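You operate a simulated robot arm through the tools that you are given. There is no shell and no other tool. Be economical: measure what you need, move in short steps, check, and stop when the job is done.

Carry out the task below with a simulated robot arm. There is one attempt and no reset: what you move stays moved.

TASK
Switch off the heat and take the joined strips out of the splicer.
Fine: the heat goes off first, both clamps end open, the strips lie on the table, still joined.
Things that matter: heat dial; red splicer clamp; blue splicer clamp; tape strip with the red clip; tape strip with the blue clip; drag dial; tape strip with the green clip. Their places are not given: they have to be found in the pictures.

The check looks at the end state, three seconds after you hand in, the way a careful person would. Anything else that was tipped, shoved, dropped, spilled or broken makes it a failure.

THE ROBOT
A 6-joint arm with a two-finger parallel gripper, fixed in place. Base frame: the origin is at the foot of the arm, x ahead of it, y to its left, z up. Lengths are in m, angles in degrees, forces in N, time in s.
With the tool pointing down near the work surface it reaches from about 0.16 to 0.42 m from the base axis. Its first joint turns from -66.0 to 66.0 degrees. Payload 1.57 kg.
The tool frame sits at the grasp point between the pads (the TCP): z along the fingers, y along the line on which they close. The tips reach 0.03 m beyond it. Largest opening 0.08 m; finger width 0.017, thickness 0.012; the body of the gripper, 0.04 by 0.082 m, starts 0.08 m behind the TCP.
Orientation is told as [roll, pitch, yaw] about the base's x, y, z axes, in that order, counted from this pose: with the fingers straight down and closing along the base's y, the tool's x points along the base's -x, its y along +y and its z along -z.

THE INTERFACE
- The arm moves only by the tool arm_command. Its argument "series" is a list of rows, each a list of 3 entries, a list of its own where there are three numbers: the shift along the base's x, y, z in mm, then the turn, a rotation vector about the base's x, y, z in degrees, then the gripper command, from -1 (fully open) to 1 (shut), values between in proportion. In form: [[[tx, ty, tz], [ax, ay, az], claw], ...]. A call has 1 to 12 rows; each row shifts and turns the commanded pose from where the row before left it. Each row takes 0.2 s and may step no farther than 0.05 m and 8.6 degrees from the row before; otherwise, or with a gripper value out of range, the whole call is refused. Where a pose cannot be reached the arm comes as near as it can. A force on the tool above 40 N (or 10 N above the force at the start of the call, whichever is more), or a blocked arm, ends the call early, and 0.2 s more pass. The fingers move at their own pace (about 0.153 m/s each) and stop on an object; they squeeze with about 31 N. The grip force told is the motor's: it shows also when the fingers shut on nothing. Time passes only in rows, and 0.2 s behind the last, so rows that do not move let the fingers close. It gives the time, the measured TCP pose, the force on the tool (base axes), the opening and the grip force at its end, in the units of the frame above (readings bear some noise).
- Cameras (640 x 400 px; columns grow to the right, rows downward): "scene" is fixed at [0.0558, -0.3582, 0.397]; the picture's right is [0.58, -0.82, 0.00], its down [-0.67, -0.47, -0.57] and it looks along [0.47, 0.33, -0.82] (base axes); focal length 214 px, centre (320, 200). "wrist" rides on the gripper at [0.072, -0.007, -0.122] in the tool frame; the picture's right is [0.09, 1.00, 0.00], its down [-0.84, 0.08, -0.54] and it looks along [-0.54, 0.05, 0.84] (tool axes); focal length 238 px, centre (320, 200).
- get_image(camera): a new picture of that camera. The clock stands still meanwhile.
- measure_at(camera, pixels): for up to 12 pixels [column, row] of the newest picture of that camera ("zoom" is the newest enlarged one), the place [x, y, z] in the base frame of the surface seen there, good to about 0.002 m. The clock stands still meanwhile.
- close_up(camera, box): a new picture of the part [left, top, right, bottom] of that camera's present view, enlarged. The clock stands still meanwhile.
- job_done(): hands the job in; it is judged then, once.

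Keep the steps short. Do not move on a guess: measure, check each grasp and each placing, and mend mistakes. In all there are 80 turns and 46 pictures (those below and enlarged ones count). Leave the gripper open and the arm clear of the work at the hand-in unless told otherwise, and finish with a single line.

The tools are called as a command line: name --argument value ..., lists and objects as JSON in quotes. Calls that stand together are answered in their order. arm_command: Moves the arm, as the interface text tells. Its arguments: {"type":"object","properties":{"series":{"type":"array","items":{"type":"array"}}},"required":["series"]} The other tools are called the same way: get_image (camera) takes a picture; measure_at (camera, pixels) gives the place of the surface under pixels of a picture; close_up (camera, box) takes an enlarged picture of a part of a camera's view; job_done () hands the job in.

At the start:

```text
time_s: 0.0
position: [0.1977, -0.116, 0.2791]
tool_rot: [0.0, 0.0, 0.1]
ft_force: [0.4, -0.6, -0.3]
width: 0.0802
gripper_force: 0.0
```

scene: 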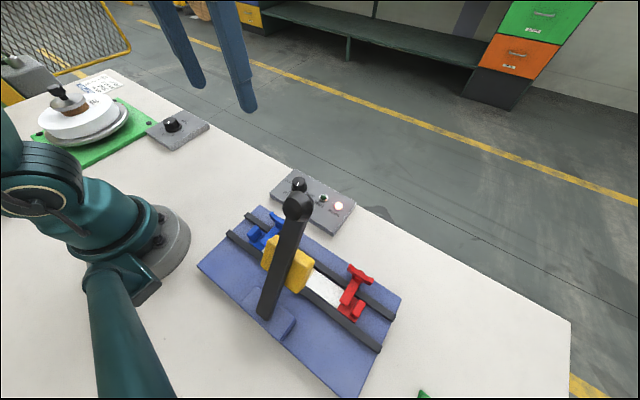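
wrist: 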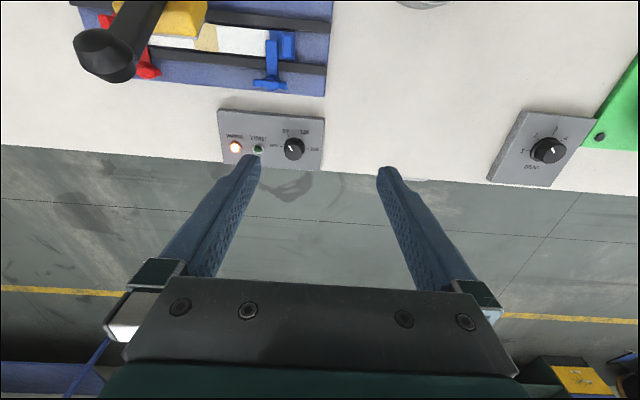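

I see the splicer (blue plate, black lever with a yellow block), the panel with a dial at about (298,185), and another dial at about (172,125). Next I take enlarged views of the panel and the splicer.

close_up --camera "scene" --box '[190, 160, 430, 400]'

close_up --camera "wrist" --box '[60, 0, 340, 175]'

```text
1.67 times, centred on (310, 280) of scene
```

zoom: 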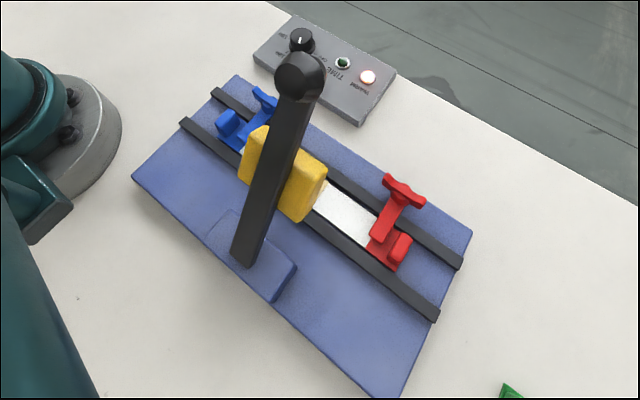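

```text
2.29 times, centred on (200, 88) of wrist
```

zoom: 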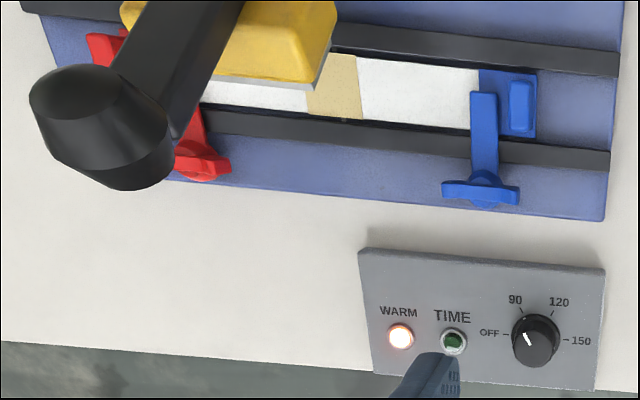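

The dial's white mark points up-left, at "90". OFF is on the left, which is a counter-clockwise turn seen from above. Now I measure the dial, its marks, the clamps and the lever.

measure_at --camera "zoom" --pixels '[[538, 328], [527, 338], [505, 333], [522, 312], [567, 340], [480, 190], [485, 130], [520, 110], [90, 110], [205, 165], [340, 85], [290, 45]]'

measure_at --camera "scene" --pixels '[[360, 272], [349, 290], [354, 308], [345, 318], [272, 215], [266, 230], [258, 240], [297, 205], [267, 305], [285, 328], [320, 290], [250, 300]]'

close_up --camera "wrist" --box '[210, 100, 340, 180]'

```text
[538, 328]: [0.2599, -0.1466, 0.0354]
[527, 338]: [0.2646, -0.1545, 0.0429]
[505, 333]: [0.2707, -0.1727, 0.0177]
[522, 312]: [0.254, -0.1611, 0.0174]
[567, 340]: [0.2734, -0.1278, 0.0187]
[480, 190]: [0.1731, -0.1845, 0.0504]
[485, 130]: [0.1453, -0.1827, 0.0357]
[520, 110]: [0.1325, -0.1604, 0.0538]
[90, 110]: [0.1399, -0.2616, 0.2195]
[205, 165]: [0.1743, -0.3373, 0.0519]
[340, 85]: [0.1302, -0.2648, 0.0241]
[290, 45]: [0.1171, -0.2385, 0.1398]
```

```text
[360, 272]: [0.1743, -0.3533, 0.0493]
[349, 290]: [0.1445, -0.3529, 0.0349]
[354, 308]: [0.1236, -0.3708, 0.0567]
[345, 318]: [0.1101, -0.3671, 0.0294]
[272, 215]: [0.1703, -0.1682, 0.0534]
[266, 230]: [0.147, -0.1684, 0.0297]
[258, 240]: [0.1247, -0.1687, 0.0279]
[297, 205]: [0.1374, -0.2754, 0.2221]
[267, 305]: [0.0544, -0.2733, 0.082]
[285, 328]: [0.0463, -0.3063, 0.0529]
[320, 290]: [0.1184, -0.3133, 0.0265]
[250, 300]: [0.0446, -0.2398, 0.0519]
```

```text
4.92 times, centred on (275, 140) of wrist
```

zoom: 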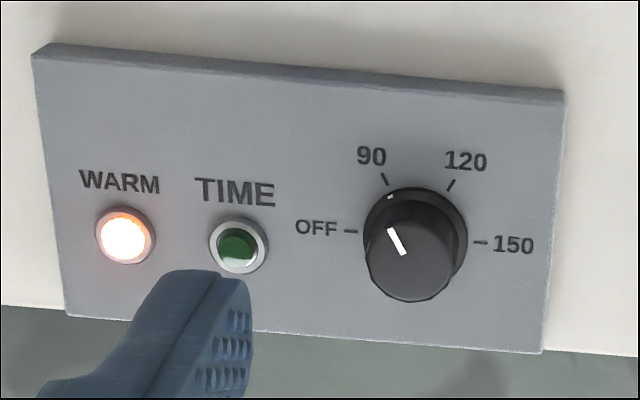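

The dial mark clearly points to 90. The lever is up: its knob is at z 0.22. Now I look closely at both clamps and clips.

measure_at --camera "zoom" --pixels '[[410, 262], [390, 232], [404, 253], [412, 292], [374, 264], [446, 258], [352, 232], [384, 178], [452, 186], [480, 243], [125, 240], [238, 245]]'

close_up --camera "scene" --box '[310, 250, 400, 330]'

close_up --camera "scene" --box '[225, 195, 315, 265]'

close_up --camera "wrist" --box '[190, 0, 340, 100]'

```text
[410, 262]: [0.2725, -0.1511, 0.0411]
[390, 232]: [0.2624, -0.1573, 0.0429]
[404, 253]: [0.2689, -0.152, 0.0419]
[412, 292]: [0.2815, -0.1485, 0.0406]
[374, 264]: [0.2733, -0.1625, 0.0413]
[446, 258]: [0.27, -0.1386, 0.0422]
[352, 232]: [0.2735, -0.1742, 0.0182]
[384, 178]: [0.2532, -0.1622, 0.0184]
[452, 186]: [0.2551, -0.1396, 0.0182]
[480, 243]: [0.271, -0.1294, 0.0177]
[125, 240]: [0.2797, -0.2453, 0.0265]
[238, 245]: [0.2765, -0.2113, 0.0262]
```

```text
5.00 times, centred on (355, 290) of scene
```

zoom: 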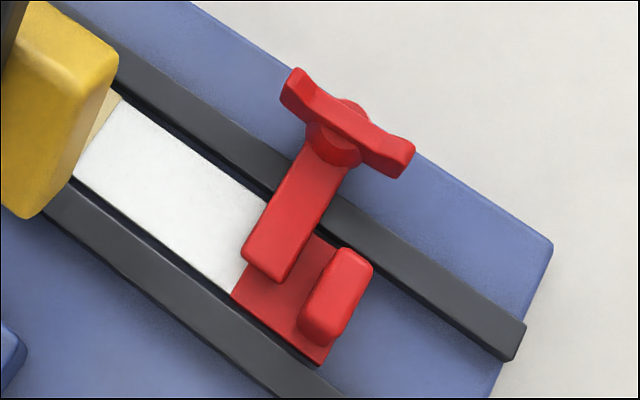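

```text
5.71 times, centred on (270, 230) of scene
```

zoom: 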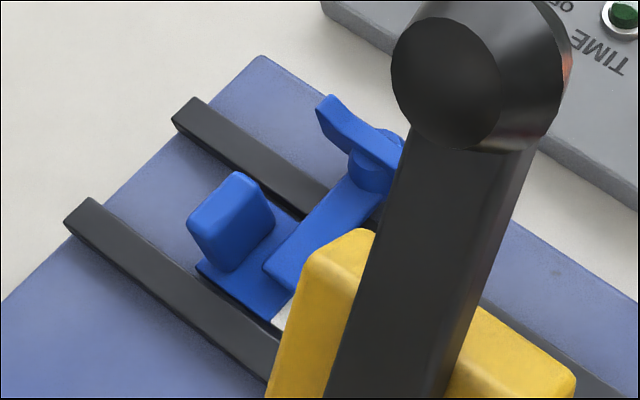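

```text
4.00 times, centred on (265, 50) of wrist
```

zoom: 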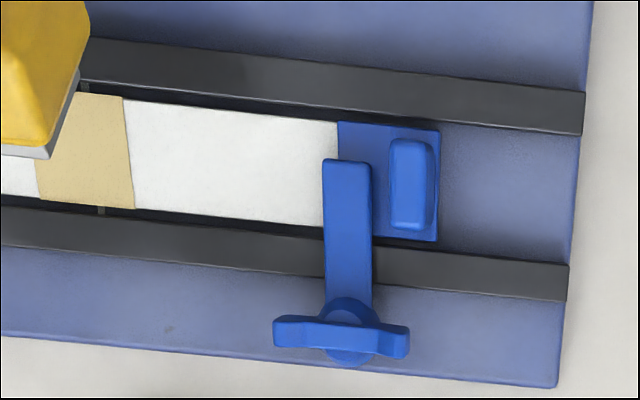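

The dial's centre is about (0.272, -0.152) and its top is at z 0.042. From 90 to OFF is about +60° about z. The clamps are swing arms on a post with a wing knob, and each strip's clip has an upright tab. I go above the dial first, pre-turned by -30°.

arm_command --series '[[[25, -12, -20], [0, 0, -7.5], -0.25], [[25, -12, -35], [0, 0, -7.5], -0.25], [[24.3, -12, -40], [0, 0, -7.5], -0.25], [[0, 0, -40], [0, 0, -7.5], -0.25], [[0, 0, -34], [0, 0, 0], -0.25], [[0, 0, 0], [0, 0, 0], -0.25]]'

get_image --camera "wrist"

```text
time_s: 1.4
position: [0.2714, -0.1504, 0.1087]
tool_rot: [0.0, -0.1, -30.1]
ft_force: [1.5, -0.2, 0.2]
width: 0.0499
gripper_force: 0.2
```

```text
37 pictures are left
```

wrist: 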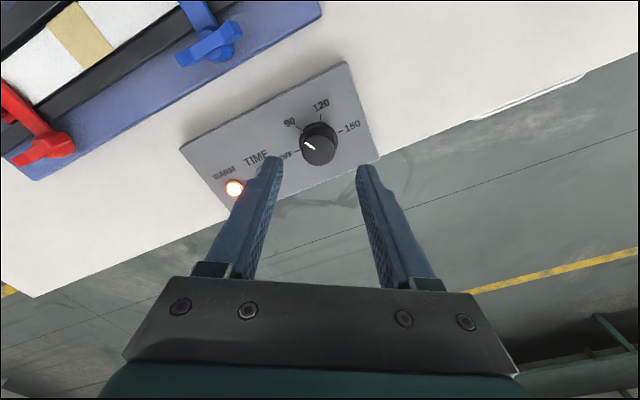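

The gripper is above the dial. The fingers straddle it with the TIME button outside. I go down to about z 0.057, close, and read the force.

arm_command --series '[[[0.5, -1, -25], [0, 0, 0], -0.25], [[0, 0, -26], [0, 0, 0], -0.25], [[0, 0, 0], [0, 0, 0], -0.25], [[0, 0, 0], [0, 0, 0], 1], [[0, 0, 0], [0, 0, 0], 1]]'

close_up --camera "scene" --box '[230, 140, 370, 240]'

```text
time_s: 2.6
position: [0.2738, -0.1521, 0.0583]
tool_rot: [-0.1, 0.0, -30.1]
ft_force: [-4.7, -11.4, -10.5]
width: 0.0285
gripper_force: 38.3
```

```text
4.00 times, centred on (300, 190) of scene
```

zoom: 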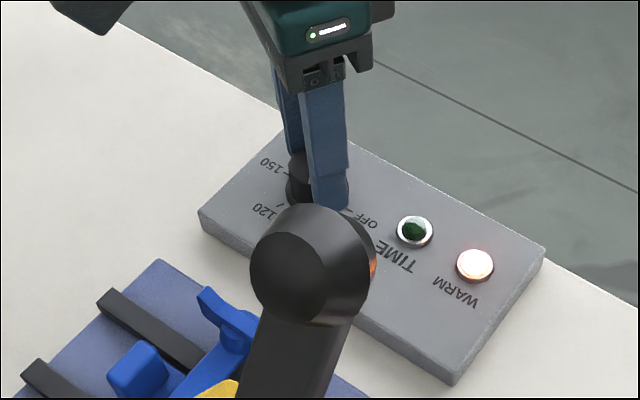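

The dial is held at width 0.028. The side force of about 11 N says I am slightly off centre to +y. I shift by 1.5 mm and turn +60° slowly.

arm_command --series '[[[-0.7, -1.2, 0], [0, 0, 0], 1], [[0, 0, 0], [0, 0, 7.5], 1], [[0, 0, 0], [0, 0, 7.5], 1], [[0, 0, 0], [0, 0, 7.5], 1], [[0, 0, 0], [0, 0, 7.5], 1], [[0, 0, 0], [0, 0, 7.5], 1], [[0, 0, 0], [0, 0, 7.5], 1], [[0, 0, 0], [0, 0, 7.5], 1], [[0, 0, 0], [0, 0, 7.5], 1], [[0, 0, 0], [0, 0, 0], 1]]'

close_up --camera "scene" --box '[230, 140, 370, 240]'

```text
time_s: 4.0
position: [0.2719, -0.1519, 0.0584]
tool_rot: [0.4, -0.3, 7.2]
ft_force: [0.8, 0.7, 0.8]
width: 0.0284
gripper_force: 38.9
stopped in row 7: the force on the tool passed its limit (the readings are from after the stop); the commanded pose is now the measured one
```

```text
4.00 times, centred on (300, 190) of scene
```

zoom: 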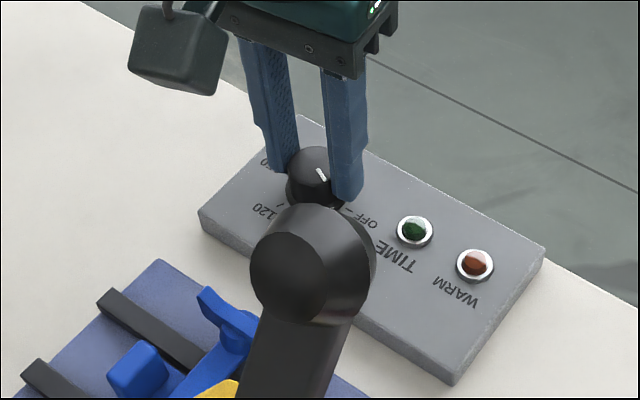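

The WARM lamp has gone out and the force limit stopped the turn at +37°. I open, rise a little, and check where the mark points.

arm_command --series '[[[0, 0, 0], [0, 0, 0], -0.25], [[0, 0, 0], [0, 0, 0], -0.25], [[0, 0, 40], [0, 0, 0], -0.25], [[0, 0, 30], [0, 0, 0], -0.25]]'

close_up --camera "wrist" --box '[200, 60, 440, 210]'

```text
time_s: 5.0
position: [0.2724, -0.1515, 0.1305]
tool_rot: [0.4, -0.3, 7.3]
ft_force: [-0.4, -0.3, -0.1]
width: 0.0501
gripper_force: 0.0
```

```text
2.67 times, centred on (320, 135) of wrist
```

zoom: 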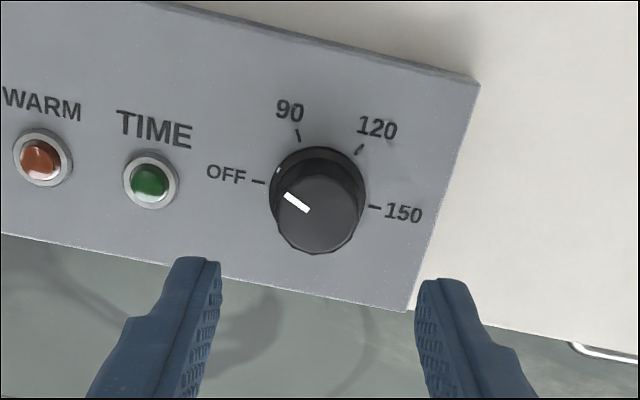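

The mark is still about 25–30° short of OFF, although the lamp is out. I measure the dial's top to re-centre the next grip.

measure_at --camera "zoom" --pixels '[[318, 210], [279, 208], [360, 210], [312, 248], [324, 172], [289, 195], [307, 208], [258, 182], [374, 206], [298, 135], [357, 152], [276, 171]]'

```text
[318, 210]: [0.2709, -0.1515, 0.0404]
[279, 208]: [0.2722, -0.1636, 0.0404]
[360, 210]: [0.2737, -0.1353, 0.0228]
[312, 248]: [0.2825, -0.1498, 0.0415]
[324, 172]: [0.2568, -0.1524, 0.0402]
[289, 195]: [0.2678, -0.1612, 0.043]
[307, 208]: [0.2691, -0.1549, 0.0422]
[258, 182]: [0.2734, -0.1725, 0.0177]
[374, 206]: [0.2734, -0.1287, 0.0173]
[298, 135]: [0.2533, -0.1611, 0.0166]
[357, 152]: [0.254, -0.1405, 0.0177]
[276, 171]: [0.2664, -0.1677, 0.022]
```

The skirt mark is at about 251° and OFF is at about 272°, so about 20° remain. I turn back 30° in the air, regrip and turn +21°.

arm_command --series '[[[0, 0, -5], [0, 0, -7.5], -0.25], [[0, 0, -5], [0, 0, -7.5], -0.25], [[0, 0, -30], [0, 0, -7.5], -0.25], [[0, 0, -31], [0, 0, -7.5], -0.25], [[0, 0, 0], [0, 0, 0], -0.25], [[0, 0, 0], [0, 0, 0], 1], [[0, 0, 0], [0, 0, 0], 1], [[0, 0, 0], [0, 0, 0], 1]]'

arm_command --series '[[[0, 0, 0], [0, 0, 5], 1], [[0, 0, 0], [0, 0, 5], 1], [[0, 0, 0], [0, 0, 5], 1], [[0, 0, 0], [0, 0, 5], 1], [[0, 0, 0], [0, 0, 1], 1], [[0, 0, 0], [0, 0, 0], 1]]'

```text
time_s: 6.8
position: [0.2708, -0.1521, 0.0565]
tool_rot: [0.3, -0.3, -22.7]
ft_force: [-0.4, -10.7, -15.9]
width: 0.0288
gripper_force: 38.7
```

```text
time_s: 8.2
position: [0.2712, -0.152, 0.0577]
tool_rot: [0.4, -0.1, -1.7]
ft_force: [-7.6, -17.6, -32.9]
width: 0.0288
gripper_force: 38.9
```

The turn of +21° is done. I open, rise and look at the mark.

arm_command --series '[[[0, 0, 0], [0, 0, 0], -0.25], [[0, 0, 0], [0, 0, 0], -0.25], [[0, 0, 40], [0, 0, 0], -0.25], [[0, 0, 30], [0, 0, 0], -0.25]]'

close_up --camera "wrist" --box '[200, 60, 440, 210]'

```text
time_s: 9.2
position: [0.2739, -0.1531, 0.1255]
tool_rot: [0.5, -0.2, -1.7]
ft_force: [0.0, 0.2, 0.5]
width: 0.05
gripper_force: 0.0
```

```text
2.67 times, centred on (320, 135) of wrist
```

zoom: 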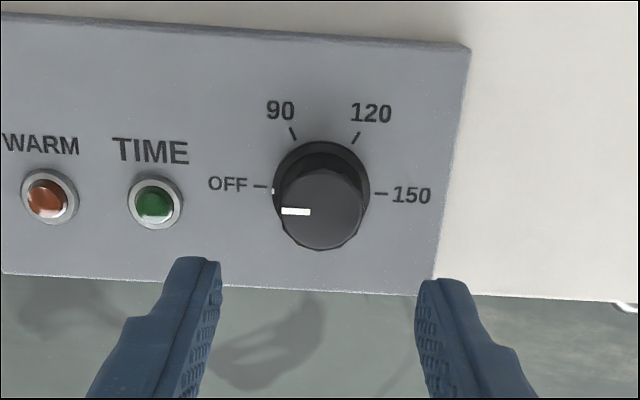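

The dial is at OFF and the lamp is dark, so the heat is off first as required. Next I go above the blue clamp's wing knob, near (0.173, -0.184), turning the gripper by about -88° so it can close across the wing.

arm_command --series '[[[0, 0, 20], [0, 0, -8], -0.25], [[-11, -3, 5], [0, 0, -8], -0.25], [[-11, -3, 0], [0, 0, -8], -0.25], [[-11, -3, 0], [0, 0, -8], -0.25], [[-11, -3, 0], [0, 0, -8], -0.25], [[-11, -3, 0], [0, 0, -8], -0.25], [[-11, -3, 0], [0, 0, -8], -0.25], [[-11, -3, 0], [0, 0, -8], -0.25], [[-11, -4, 0], [0, 0, -8], -0.25], [[-11, -3, 0], [0, 0, -8], -0.25], [[-2, -3, 0], [0, 0, -8], -0.25], [[0, 0, 0], [0, 0, 0], -0.25]]'

get_image --camera "wrist"

```text
time_s: 11.8
position: [0.1706, -0.1827, 0.1533]
tool_rot: [0.4, -0.3, -89.8]
ft_force: [0.0, -0.9, 0.3]
width: 0.0498
gripper_force: 0.0
```

```text
32 pictures are left
```

wrist: 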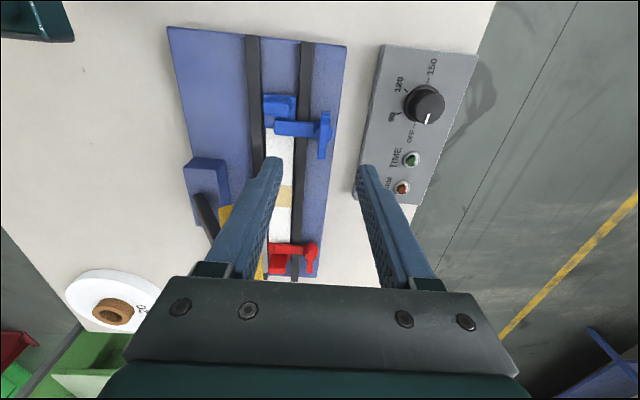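

The blue clamp shows near (325,125), with its hub and wing. I zoom in on it and measure.

close_up --camera "wrist" --box '[240, 80, 352, 170]'

measure_at --camera "wrist" --pixels '[[325, 114], [325, 125], [330, 128], [321, 156], [321, 130], [300, 128], [280, 126], [285, 100], [290, 112], [285, 150], [280, 195], [312, 258]]'

```text
4.44 times, centred on (296, 125) of wrist
```

zoom: 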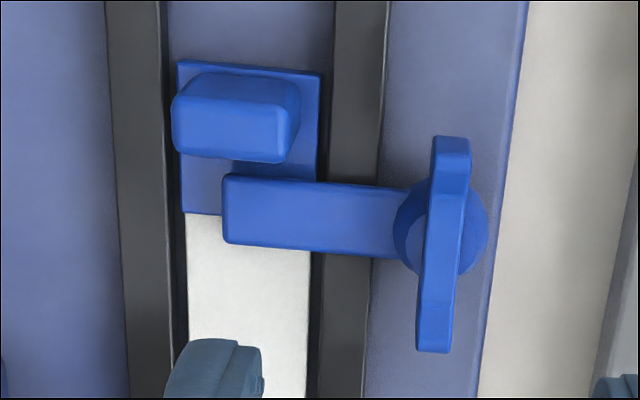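

```text
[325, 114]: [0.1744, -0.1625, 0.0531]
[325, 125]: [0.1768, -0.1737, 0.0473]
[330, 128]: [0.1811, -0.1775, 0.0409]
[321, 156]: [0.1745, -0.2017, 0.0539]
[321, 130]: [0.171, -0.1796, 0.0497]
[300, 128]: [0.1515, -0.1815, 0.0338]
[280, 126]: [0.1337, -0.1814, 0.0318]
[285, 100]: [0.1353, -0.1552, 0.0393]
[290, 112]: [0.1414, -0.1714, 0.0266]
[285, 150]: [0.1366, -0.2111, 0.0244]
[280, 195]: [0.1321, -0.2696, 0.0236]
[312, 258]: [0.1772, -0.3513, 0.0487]
```

measure_at --camera "zoom" --pixels '[[477, 235], [472, 205], [470, 262], [410, 235], [418, 205], [452, 148], [448, 200], [440, 260], [433, 335], [440, 230], [230, 210], [380, 222]]'

```text
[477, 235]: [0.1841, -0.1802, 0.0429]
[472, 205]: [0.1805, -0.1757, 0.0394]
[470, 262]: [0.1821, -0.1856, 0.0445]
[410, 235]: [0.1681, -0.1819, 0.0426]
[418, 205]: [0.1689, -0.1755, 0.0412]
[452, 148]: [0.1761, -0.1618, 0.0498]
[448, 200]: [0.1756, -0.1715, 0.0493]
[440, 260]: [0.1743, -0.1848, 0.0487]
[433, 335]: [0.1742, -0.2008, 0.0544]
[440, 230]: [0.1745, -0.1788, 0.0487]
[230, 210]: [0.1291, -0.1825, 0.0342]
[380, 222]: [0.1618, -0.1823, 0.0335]
```

The wing's centre is about (0.175, -0.182). Its top is at z 0.049–0.053 and the hub top is about 0.043. I go down so the tips are at about 0.0445, just above the hub, and close.

arm_command --series '[[[4, 0.5, -30], [0, 0, 0], -0.25], [[0, 0, -30], [0, 0, 0], -0.25], [[0, 0, -16], [0, 0, 0], -0.25], [[0, 0, 0], [0, 0, 0], -0.25]]'

arm_command --series '[[[0, 0, 0], [0, 0, 0], 1], [[0, 0, 0], [0, 0, 0], 1], [[0, 0, 0], [0, 0, 0], 1]]'

close_up --camera "wrist" --box '[220, 60, 420, 190]'

```text
time_s: 12.8
position: [0.1753, -0.1832, 0.0767]
tool_rot: [0.5, -0.3, -89.7]
ft_force: [0.2, 0.2, -1.1]
width: 0.0501
gripper_force: 0.0
```

```text
time_s: 13.7
position: [0.1746, -0.1825, 0.0753]
tool_rot: [0.2, -0.2, -89.7]
ft_force: [-5.3, -2.8, -3.6]
width: 0.008
gripper_force: 27.1
```

```text
3.08 times, centred on (320, 125) of wrist
```

zoom: 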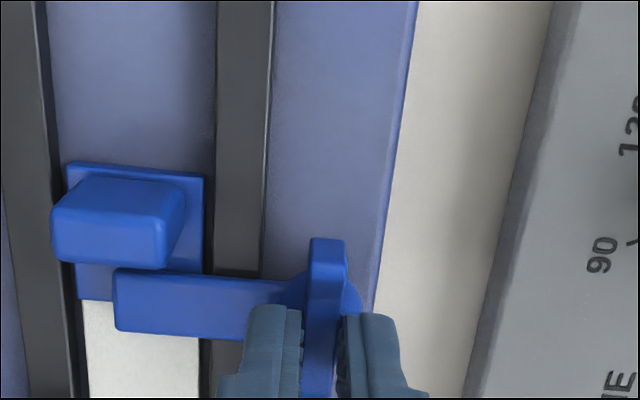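

The wing is gripped at width 0.008. I turn +32° about z, swinging the arm tip away from the clip's tab, then check.

arm_command --series '[[[0, 0, 0], [0, 0, 8], 1], [[0, 0, 0], [0, 0, 8], 1], [[0, 0, 0], [0, 0, 8], 1], [[0, 0, 0], [0, 0, 8], 1], [[0, 0, 0], [0, 0, 0], 1]]'

close_up --camera "wrist" --box '[180, 30, 440, 200]'

```text
time_s: 15.0
position: [0.1743, -0.1838, 0.0759]
tool_rot: [0.0, -0.2, -57.5]
ft_force: [0.3, -2.0, -1.2]
width: 0.0081
gripper_force: 26.7
stopped in row 5: the force on the tool passed its limit (the readings are from after the stop); the commanded pose is now the measured one
```

```text
2.35 times, centred on (310, 115) of wrist
```

zoom: 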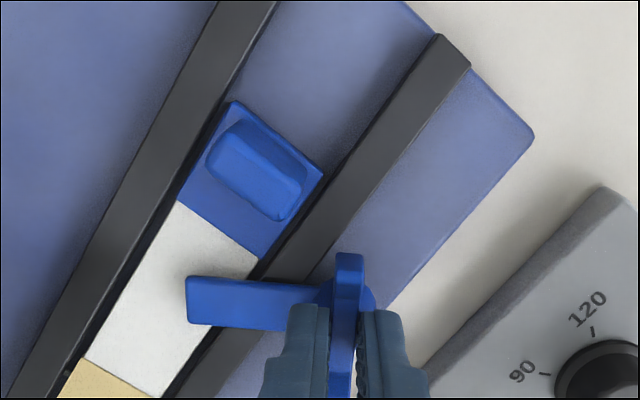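

The arm swings with the wing and the clip stays put. I continue the turn in smaller steps.

arm_command --series '[[[0, 0, 0], [0, 0, 6], 1], [[0, 0, 0], [0, 0, 6], 1], [[0, 0, 0], [0, 0, 6], 1], [[0, 0, 0], [0, 0, 6], 1], [[0, 0, 0], [0, 0, 6], 1], [[0, 0, 0], [0, 0, 6], 1], [[0, 0, 0], [0, 0, 6], 1], [[0, 0, 0], [0, 0, 6], 1], [[0, 0, 0], [0, 0, 6], 1], [[0, 0, 0], [0, 0, 4], 1], [[0, 0, 0], [0, 0, 0], 1]]'

close_up --camera "wrist" --box '[180, 30, 440, 200]'

```text
time_s: 17.1
position: [0.1727, -0.1834, 0.0761]
tool_rot: [-0.3, 0.0, -3.2]
ft_force: [-0.4, -3.0, -3.6]
width: 0.008
gripper_force: 27.3
stopped in row 10: the force on the tool passed its limit (the readings are from after the stop); the commanded pose is now the measured one
```

```text
2.35 times, centred on (310, 115) of wrist
```

zoom: 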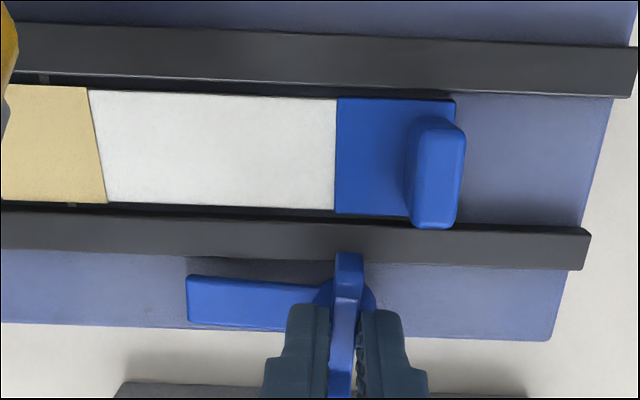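

The blue arm is now parallel to the rail, about 87° open, and clear of the strip. I release, rise high, swing outside the lever, and turn to about +90° for the red wing. That keeps the camera away from the lever knob.

arm_command --series '[[[0, 0, 0], [0, 0, 0], -0.25], [[0, 0, 0], [0, 0, 0], -0.25], [[0, 0, 40], [0, 0, 0], -0.25], [[0, 0, 40], [0, 0, 0], -0.25], [[20, 0, 45], [0, 0, 0], -0.25], [[15, -40, 0], [0, 0, 8], -0.25], [[0, -40, 0], [0, 0, 8], -0.25], [[0, -40, 0], [0, 0, 8], -0.25], [[0, -25, 0], [0, 0, 8], -0.25], [[0, 0, 0], [0, 0, 8], -0.25], [[0, 0, 0], [0, 0, 0], -0.25]]'

get_image --camera "scene"

```text
time_s: 19.5
position: [0.1986, -0.3159, 0.1942]
tool_rot: [-0.2, -0.1, 36.9]
ft_force: [0.3, -0.1, 0.7]
width: 0.0501
gripper_force: 0.2
out of reach, approached as far as the arm can: row 9
```

```text
27 pictures are left
```

scene: 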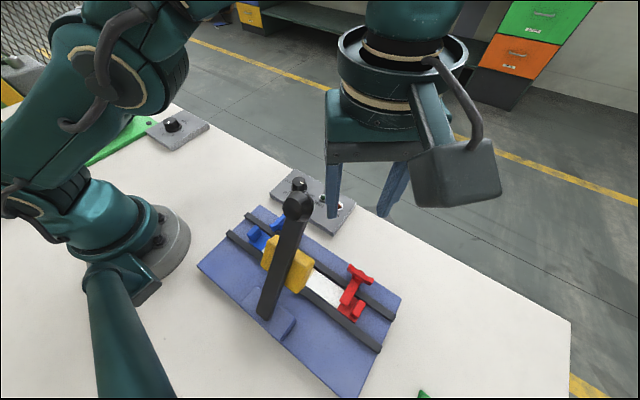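

The path is clear. I finish the turn to about +90° here and zoom on the red clamp to measure its wing.

arm_command --series '[[[0, 0, 0], [0, 0, 7.6], -0.25], [[0, 0, 0], [0, 0, 7.6], -0.25], [[0, 0, 0], [0, 0, 7.6], -0.25], [[0, 0, 0], [0, 0, 7.6], -0.25], [[0, 0, 0], [0, 0, 7.6], -0.25], [[0, 0, 0], [0, 0, 7.6], -0.25], [[0, 0, 0], [0, 0, 7.6], -0.25], [[0, 0, 0], [0, 0, 0], -0.25]]'

close_up --camera "scene" --box '[260, 170, 400, 330]'

```text
time_s: 21.3
position: [0.197, -0.3154, 0.1928]
tool_rot: [-0.2, -0.1, 90.1]
ft_force: [0.3, -0.2, 0.1]
width: 0.0499
gripper_force: 0.0
```

```text
2.50 times, centred on (330, 250) of scene
```

zoom: 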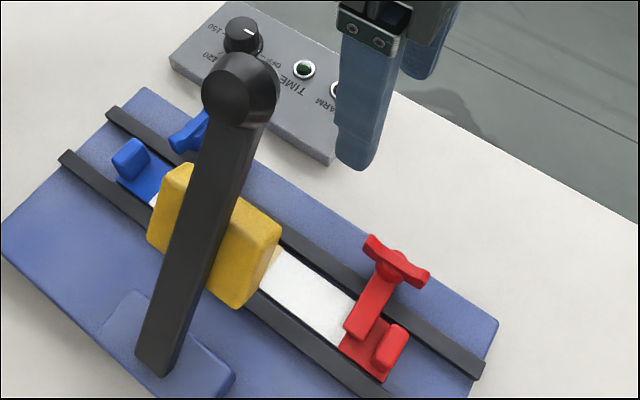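

Yaw +90° is reached. I measure the red wing, arm and lever knob extents.

measure_at --camera "zoom" --pixels '[[371, 243], [422, 278], [396, 260], [390, 268], [375, 300], [356, 325], [392, 345], [270, 80], [278, 100], [240, 65], [205, 95], [270, 250]]'

close_up --camera "wrist" --box '[160, 0, 480, 200]'

```text
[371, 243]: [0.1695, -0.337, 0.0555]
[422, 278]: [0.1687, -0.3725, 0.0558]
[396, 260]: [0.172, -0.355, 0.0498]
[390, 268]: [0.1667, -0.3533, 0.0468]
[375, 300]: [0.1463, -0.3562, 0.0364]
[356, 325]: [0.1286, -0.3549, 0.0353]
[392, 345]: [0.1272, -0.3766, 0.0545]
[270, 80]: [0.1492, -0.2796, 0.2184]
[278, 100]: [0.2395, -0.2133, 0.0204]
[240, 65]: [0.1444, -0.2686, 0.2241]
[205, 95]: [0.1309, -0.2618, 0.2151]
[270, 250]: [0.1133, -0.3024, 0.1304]
```

```text
2.00 times, centred on (320, 100) of wrist
```

zoom: 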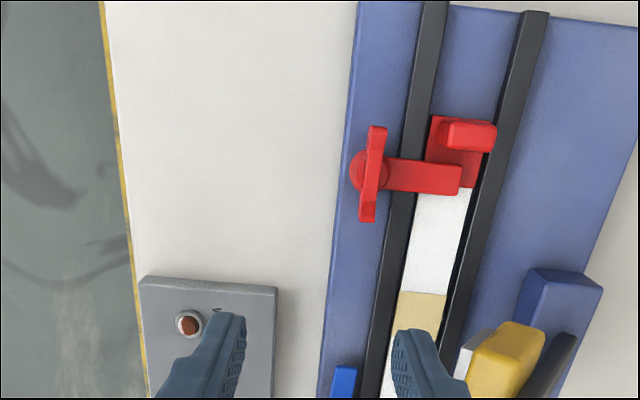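

measure_at --camera "zoom" --pixels '[[377, 132], [375, 155], [371, 185], [367, 216], [356, 178], [381, 178], [372, 170], [410, 176], [455, 180], [470, 133], [440, 160], [490, 130]]'

```text
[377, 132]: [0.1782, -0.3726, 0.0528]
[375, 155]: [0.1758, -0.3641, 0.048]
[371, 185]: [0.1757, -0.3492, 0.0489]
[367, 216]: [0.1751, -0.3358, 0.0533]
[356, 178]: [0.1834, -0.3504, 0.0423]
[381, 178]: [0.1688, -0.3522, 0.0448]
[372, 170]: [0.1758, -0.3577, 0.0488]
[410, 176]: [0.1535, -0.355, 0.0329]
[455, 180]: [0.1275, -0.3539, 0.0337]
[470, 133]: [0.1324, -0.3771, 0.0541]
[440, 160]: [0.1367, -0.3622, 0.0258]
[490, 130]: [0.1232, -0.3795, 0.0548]
```

The red wing's centre is about (0.175, -0.354), at the same height as the blue one. I go down in stages and correct from the read-out.

arm_command --series '[[[0, -5, -35], [0, 0, 0], -0.25], [[-11, -14, -35], [0, 0, 0], -0.25], [[-11, -14, -20], [0, 0, 0], -0.25], [[0, 0, 0], [0, 0, 0], -0.25]]'

```text
time_s: 22.3
position: [0.1747, -0.3489, 0.1028]
tool_rot: [-0.3, 0.0, 89.9]
ft_force: [0.3, 0.5, 0.1]
width: 0.05
gripper_force: 0.1
```

I am at z 0.103 and straight above, 5 mm short in y. I go down to 0.0755, check, and close.

arm_command --series '[[[0, -5, -12], [0, 0, 0], -0.25], [[0, 0, -14], [0, 0, 0], -0.25], [[0, 0, 0], [0, 0, 0], -0.25]]'

arm_command --series '[[[0, 0, 0], [0, 0, 0], 1], [[0, 0, 0], [0, 0, 0], 1], [[0, 0, 0], [0, 0, 0], 1]]'

close_up --camera "wrist" --box '[220, 60, 420, 190]'

```text
time_s: 23.1
position: [0.1758, -0.3533, 0.0774]
tool_rot: [-0.2, -0.1, 89.9]
ft_force: [0.0, 0.3, -0.4]
width: 0.05
gripper_force: 0.0
```

```text
time_s: 23.9
position: [0.1755, -0.3557, 0.0795]
tool_rot: [-0.1, -0.2, 90.0]
ft_force: [-10.2, 1.4, -1.2]
width: 0.0079
gripper_force: 26.9
```

```text
3.08 times, centred on (320, 125) of wrist
```

zoom: 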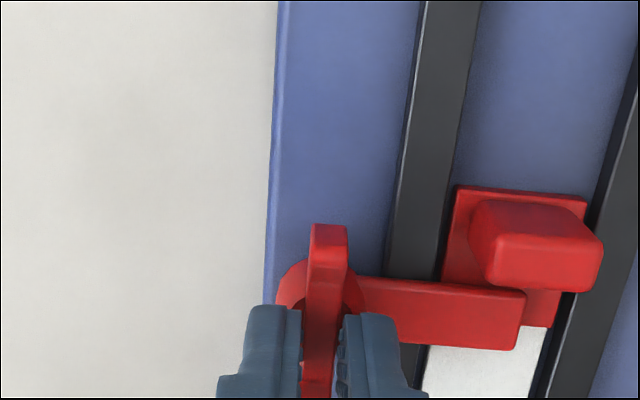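

The red wing is held at width 0.008. I turn -30° (arm tip toward +y, away from the tab) and check.

arm_command --series '[[[0, 0, 0], [0, 0, -6], 1], [[0, 0, 0], [0, 0, -6], 1], [[0, 0, 0], [0, 0, -6], 1], [[0, 0, 0], [0, 0, -6], 1], [[0, 0, 0], [0, 0, -6], 1], [[0, 0, 0], [0, 0, 0], 1]]'

close_up --camera "wrist" --box '[180, 30, 440, 200]'

```text
time_s: 25.3
position: [0.1756, -0.3541, 0.077]
tool_rot: [-0.3, 0.0, 59.9]
ft_force: [-8.4, 1.0, 3.3]
width: 0.0079
gripper_force: 26.5
```

```text
2.35 times, centred on (310, 115) of wrist
```

zoom: 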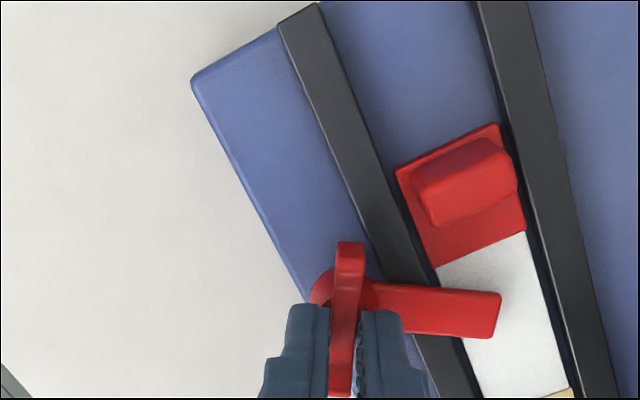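

Good, the red arm swings free of the clip. I continue, watching clearance to the lever.

arm_command --series '[[[0, 0, 0], [0, 0, -6], 1], [[0, 0, 0], [0, 0, -6], 1], [[0, 0, 0], [0, 0, -6], 1], [[0, 0, 0], [0, 0, -6], 1], [[0, 0, 0], [0, 0, -6], 1], [[0, 0, 0], [0, 0, -6], 1], [[0, 0, 0], [0, 0, -6], 1], [[0, 0, 0], [0, 0, -6], 1], [[0, 0, 0], [0, 0, -6], 1], [[0, 0, 0], [0, 0, -2], 1], [[0, 0, 0], [0, 0, 0], 1]]'

get_image --camera "wrist"

get_image --camera "scene"

```text
time_s: 27.7
position: [0.1757, -0.3546, 0.078]
tool_rot: [-0.6, -0.1, 4.0]
ft_force: [0.8, -16.9, 2.2]
width: 0.0079
gripper_force: 26.9
```

```text
22 pictures are left
```

wrist: 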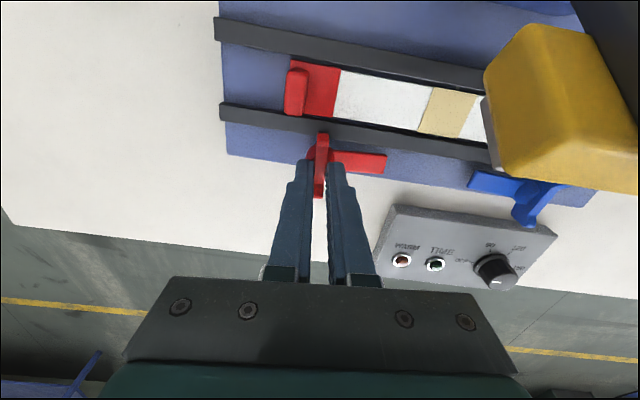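

```text
21 pictures are left
```

scene: 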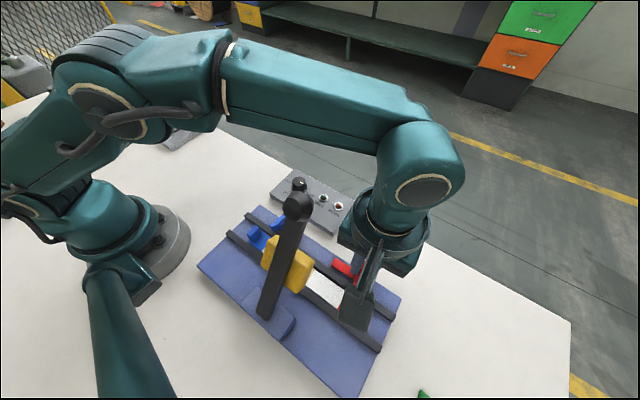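

Both clamps are open. Next the strip: I will lift it by the blue clip's tab (the red one is beyond the joint-1 limit). To keep the camera off the lever, I grip at yaw -180. I release the red wing, rise, and go round the lever at height.

arm_command --series '[[[0, 0, 0], [0, 0, 0], -0.5], [[0, 0, 0], [0, 0, 0], -0.5], [[0, 0, 40], [0, 0, 0], -0.5], [[11, 14, 35], [0, 0, 0], -0.5], [[11, 20, 35], [0, 0, 0], -0.5], [[5, 40, 0], [0, 0, -8], -0.4], [[0, 40, 0], [0, 0, -8], -0.4], [[0, 40, 0], [0, 0, -8], -0.4], [[0, 20, 0], [0, 0, -8], -0.4], [[-10, 10, 0], [0, 0, -8], -0.4], [[-20, 0, 0], [0, 0, -8], -0.4], [[-20, 0, 0], [0, 0, -8], -0.4]]'

arm_command --series '[[[0, 0, 0], [0, 0, -8.5], -0.2], [[0, 0, 0], [0, 0, -8.5], -0.2], [[0, 0, 0], [0, 0, -8.5], -0.2], [[0, 0, 0], [0, 0, -8.5], -0.2], [[0, 0, 0], [0, 0, -8.5], -0.2], [[0, 0, 0], [0, 0, -8.5], -0.2], [[0, 0, 0], [0, 0, -8.5], -0.2], [[0, 0, 0], [0, 0, -8.5], -0.2], [[0, 0, 0], [0, 0, -8.5], -0.2], [[0, 0, 0], [0, 0, -8.5], -0.2], [[0, 0, 0], [0, 0, -8.5], -0.2], [[0, 0, 0], [0, 0, -8.5], -0.2]]'

```text
time_s: 30.3
position: [0.1529, -0.1713, 0.1869]
tool_rot: [-0.3, -0.1, -52.2]
ft_force: [0.3, 0.2, 0.4]
width: 0.0559
gripper_force: 0.0
```

```text
time_s: 32.9
position: [0.1519, -0.1694, 0.1864]
tool_rot: [-0.3, 0.1, -154.2]
ft_force: [-0.3, 0.0, 0.5]
width: 0.0482
gripper_force: 0.1
```

The yaw is -154°. I finish to -180° and look.

arm_command --series '[[[-6, 3, 0], [0, 0, -8.5], -0.2], [[-6, 3, 0], [0, 0, -8.5], -0.2], [[-6, 3, 0], [0, 0, -8.5], -0.2], [[0, 0, 0], [0, 0, 0], -0.2]]'

get_image --camera "wrist"

get_image --camera "scene"

```text
time_s: 33.9
position: [0.1339, -0.161, 0.1863]
tool_rot: [-0.3, -0.1, -179.6]
ft_force: [0.3, 0.0, -1.3]
width: 0.048
gripper_force: 0.0
```

```text
20 pictures are left
```

wrist: 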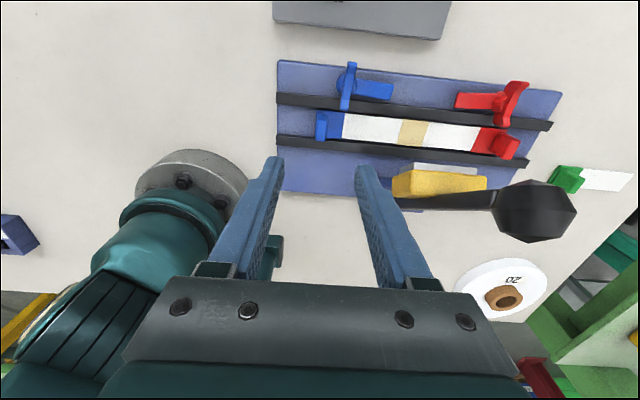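

```text
19 pictures are left
```

scene: 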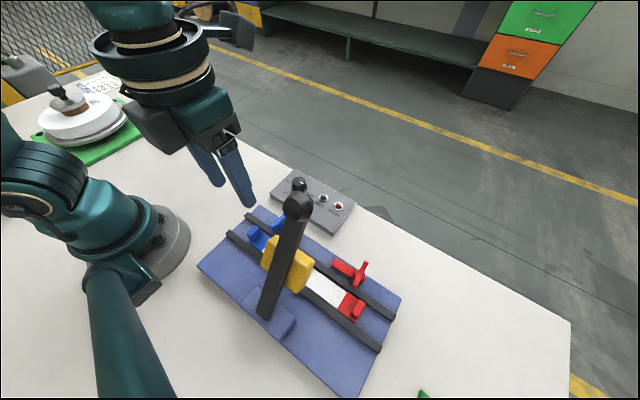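

I can see the whole strip: blue clip, splice, red clip. I measure the tab, rail tops, splicer and panel edges, the block's underside, the green strip and the table edge.

measure_at --camera "wrist" --pixels '[[322, 118], [323, 136], [336, 125], [506, 137], [512, 155], [380, 107], [380, 150], [445, 168], [490, 170], [566, 180], [280, 63], [560, 95]]'

measure_at --camera "scene" --pixels '[[400, 295], [385, 312], [342, 232], [355, 208], [570, 322], [423, 395], [440, 290], [500, 310], [480, 340], [303, 290], [292, 290], [440, 250]]'

close_up --camera "wrist" --box '[270, 50, 570, 220]'

```text
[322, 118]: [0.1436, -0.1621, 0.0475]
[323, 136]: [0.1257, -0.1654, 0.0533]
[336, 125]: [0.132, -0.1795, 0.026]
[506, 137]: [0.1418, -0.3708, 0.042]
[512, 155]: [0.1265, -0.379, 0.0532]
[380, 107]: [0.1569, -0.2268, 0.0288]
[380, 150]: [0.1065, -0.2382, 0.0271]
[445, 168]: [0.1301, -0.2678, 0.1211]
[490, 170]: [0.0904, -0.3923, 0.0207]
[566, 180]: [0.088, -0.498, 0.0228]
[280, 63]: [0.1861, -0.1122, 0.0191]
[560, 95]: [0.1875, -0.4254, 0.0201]
```

```text
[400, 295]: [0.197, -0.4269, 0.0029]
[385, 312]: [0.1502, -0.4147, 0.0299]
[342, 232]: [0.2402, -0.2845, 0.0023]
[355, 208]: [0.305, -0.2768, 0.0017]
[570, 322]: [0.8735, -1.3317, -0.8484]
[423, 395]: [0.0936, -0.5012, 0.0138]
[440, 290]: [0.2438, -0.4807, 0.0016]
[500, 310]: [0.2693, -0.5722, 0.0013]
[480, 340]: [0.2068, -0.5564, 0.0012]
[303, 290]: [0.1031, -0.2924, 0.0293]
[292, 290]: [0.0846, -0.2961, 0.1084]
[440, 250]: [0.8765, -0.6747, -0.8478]
```

```text
2.13 times, centred on (420, 135) of wrist
```

zoom: 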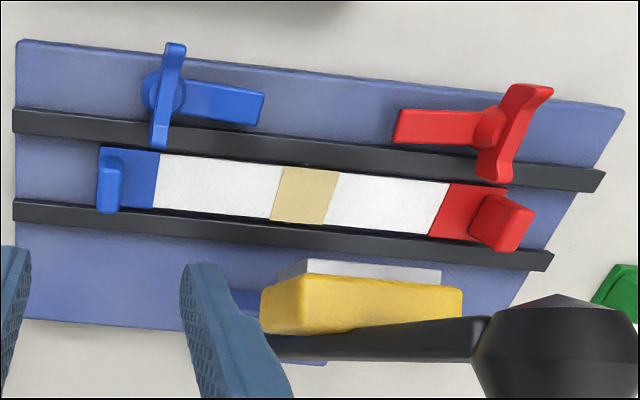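

The tab's centre is about (0.1335, -0.163) with its top at z 0.054. The rails are at 0.029 and the block's underside is above 0.105. A free table area lies at x 0.21–0.25, y -0.30…-0.54. I go down over the blue tab in stages and close.

arm_command --series '[[[-0.4, -2, -40], [0, 0, 0], -0.2], [[0, 0, -40], [0, 0, 0], -0.2], [[0, 0, -25], [0, 0, 0], -0.2], [[0, 0, -16], [0, 0, 0], -0.2], [[0, 0, 0], [0, 0, 0], -0.2]]'

close_up --camera "wrist" --box '[220, 60, 420, 190]'

```text
time_s: 35.1
position: [0.1341, -0.1642, 0.0651]
tool_rot: [-0.3, 0.0, -179.5]
ft_force: [-0.3, 0.2, 0.6]
width: 0.0478
gripper_force: 0.1
```

```text
3.08 times, centred on (320, 125) of wrist
```

zoom: 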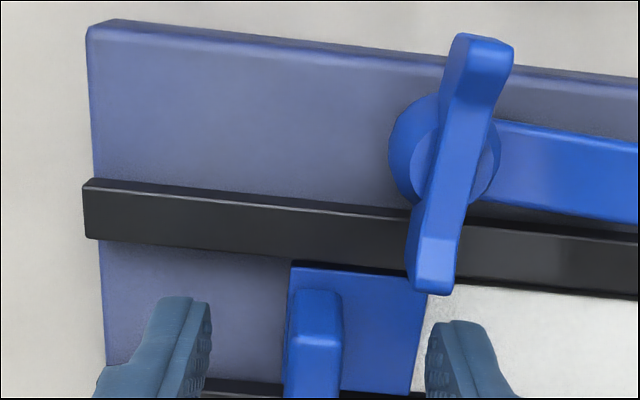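

The tab sits centred between the fingers. I close and check the width.

arm_command --series '[[[0, 0, 0], [0, 0, 0], 0.5], [[0, 0, 0], [0, 0, 0], 1], [[0, 0, 0], [0, 0, 0], 1], [[0, 0, 0], [0, 0, 0], 1]]'

```text
time_s: 36.1
position: [0.1348, -0.1644, 0.0652]
tool_rot: [-0.3, 0.0, -179.5]
ft_force: [-1.1, 0.5, -0.1]
width: 0.0109
gripper_force: 28.7
```

The tab is held at width 0.0109 with almost no side force. I lift slowly by 15 mm and look at how the strip behaves.

arm_command --series '[[[0, 0, 3], [0, 0, 0], 1], [[0, 0, 3], [0, 0, 0], 1], [[0, 0, 3], [0, 0, 0], 1], [[-1, 0, 3], [0, 0, 0], 1], [[-1, 0, 3], [0, 0, 0], 1], [[0, 0, 0], [0, 0, 0], 1]]'

get_image --camera "wrist"

close_up --camera "scene" --box '[190, 180, 430, 340]'

```text
time_s: 37.5
position: [0.1328, -0.163, 0.0799]
tool_rot: [-0.2, -0.1, -179.4]
ft_force: [0.2, -0.3, -0.4]
width: 0.0104
gripper_force: 28.9
```

```text
16 pictures are left
```

wrist: 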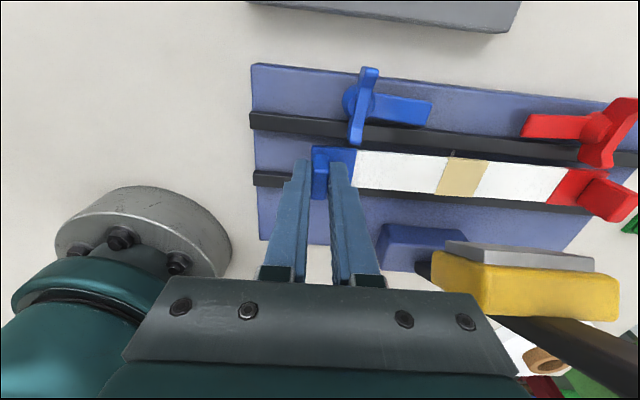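

```text
2.50 times, centred on (310, 260) of scene
```

zoom: 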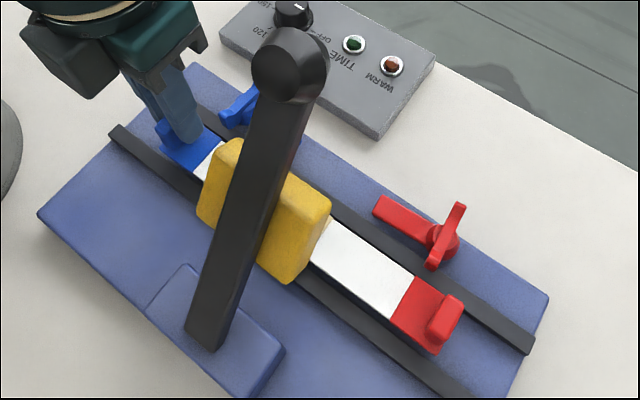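

The strip seems to rise stiffly as one piece. I check heights at both ends.

measure_at --camera "zoom" --pixels '[[450, 305], [410, 310], [370, 270], [325, 240], [205, 165], [425, 345]]'

measure_at --camera "wrist" --pixels '[[360, 170], [400, 172], [460, 175], [520, 183], [560, 186], [475, 255]]'

```text
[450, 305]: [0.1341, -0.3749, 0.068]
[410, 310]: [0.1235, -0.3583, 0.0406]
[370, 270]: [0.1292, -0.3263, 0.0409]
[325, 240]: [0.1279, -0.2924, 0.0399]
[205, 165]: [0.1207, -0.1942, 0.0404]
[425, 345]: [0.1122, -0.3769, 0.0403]
```

```text
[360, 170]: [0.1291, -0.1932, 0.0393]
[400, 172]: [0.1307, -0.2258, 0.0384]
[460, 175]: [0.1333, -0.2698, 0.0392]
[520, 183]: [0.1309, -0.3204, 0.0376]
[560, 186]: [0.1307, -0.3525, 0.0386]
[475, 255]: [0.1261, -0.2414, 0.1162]
```

The whole strip is level at z 0.040, still joined. I lift another 32 mm, which is above the wings (0.055) and below the block (0.108), then move slowly +x out from under the block.

arm_command --series '[[[-1, 0, 6], [0, 0, 0], 1], [[0, 0, 7], [0, 0, 0], 1], [[0, 0, 7], [0, 0, 0], 1], [[0, 0, 6], [0, 0, 0], 1], [[0, 0, 6], [0, 0, 0], 1], [[0, 0, 0], [0, 0, 0], 1], [[6, 0, 0], [0, 0, 0], 1], [[9, 0, 0], [0, 0, 0], 1], [[9, 0, 0], [0, 0, 0], 1], [[9, 0, 0], [0, 0, 0], 1], [[6, 0, 0], [0, 0, 0], 1], [[0, 0, 0], [0, 0, 0], 1]]'

close_up --camera "scene" --box '[190, 160, 450, 340]'

```text
time_s: 40.1
position: [0.1695, -0.1634, 0.1136]
tool_rot: [-0.3, -0.1, -179.6]
ft_force: [-0.8, -0.2, 0.2]
width: 0.0108
gripper_force: 28.3
```

```text
2.22 times, centred on (320, 250) of scene
```

zoom: 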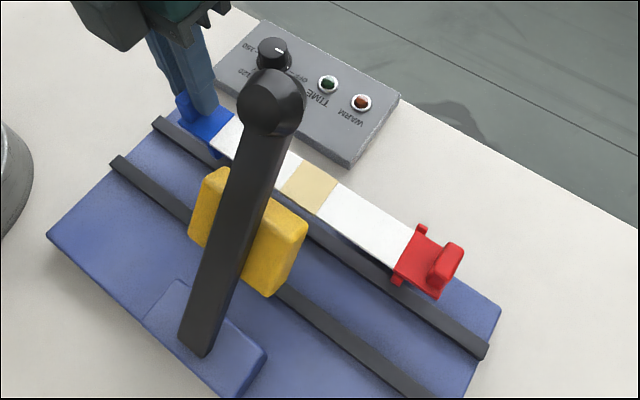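

The strip is clear of the block and still in one piece. I continue +x to about 0.232, then -y to about -0.30.

arm_command --series '[[[10, 0, 0], [0, 0, 0], 1], [[13, 0, 0], [0, 0, 0], 1], [[13, 0, 0], [0, 0, 0], 1], [[13, 0, 0], [0, 0, 0], 1], [[13, 0, 0], [0, 0, 0], 1], [[0, -14, 0], [0, 0, 0], 1], [[0, -18, 0], [0, 0, 0], 1], [[0, -18, 0], [0, 0, 0], 1], [[0, -18, 0], [0, 0, 0], 1], [[0, -18, 0], [0, 0, 0], 1], [[0, -10, 0], [0, 0, 0], 1], [[0, 0, 0], [0, 0, 0], 1]]'

get_image --camera "scene"

```text
time_s: 42.7
position: [0.2326, -0.259, 0.1142]
tool_rot: [-0.3, -0.1, -179.5]
ft_force: [-0.3, -0.3, -0.1]
width: 0.0108
gripper_force: 28.4
```

```text
13 pictures are left
```

scene: 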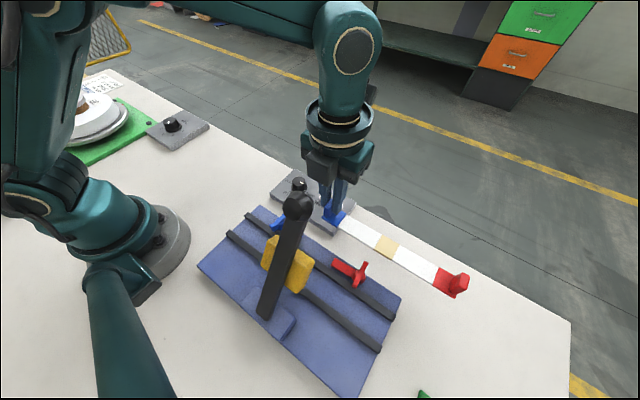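

The strip is level and clear. I go 56 mm more in -y to clear the panel corner at y -0.284, then down part way.

arm_command --series '[[[0, -14, 0], [0, 0, 0], 1], [[-2, -16, 0], [0, 0, 0], 1], [[-2, -16, 0], [0, 0, 0], 1], [[0, -10, 0], [0, 0, 0], 1], [[0, 0, -15], [0, 0, 0], 1], [[0, 0, -15], [0, 0, 0], 1], [[0, 0, -15], [0, 0, 0], 1], [[0, 0, 0], [0, 0, 0], 1]]'

close_up --camera "scene" --box '[280, 160, 580, 360]'

```text
time_s: 44.5
position: [0.2284, -0.3137, 0.0676]
tool_rot: [-0.3, -0.2, -179.5]
ft_force: [-0.6, 0.7, -0.4]
width: 0.011
gripper_force: 28.8
```

```text
2.00 times, centred on (430, 260) of scene
```

zoom: 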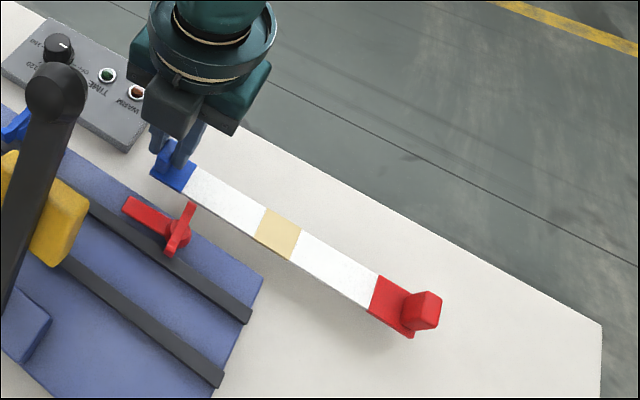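

I measure the strip's present height and edge to set the final descent.

measure_at --camera "zoom" --pixels '[[190, 190], [215, 200], [330, 270], [390, 300], [405, 330], [262, 275], [126, 150], [184, 186]]'

```text
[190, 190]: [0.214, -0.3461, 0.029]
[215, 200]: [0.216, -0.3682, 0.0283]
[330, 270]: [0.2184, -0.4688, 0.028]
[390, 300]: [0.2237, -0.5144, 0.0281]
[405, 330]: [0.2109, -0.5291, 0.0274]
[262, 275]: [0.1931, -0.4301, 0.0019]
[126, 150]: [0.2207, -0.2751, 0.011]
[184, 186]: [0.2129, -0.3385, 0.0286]
```

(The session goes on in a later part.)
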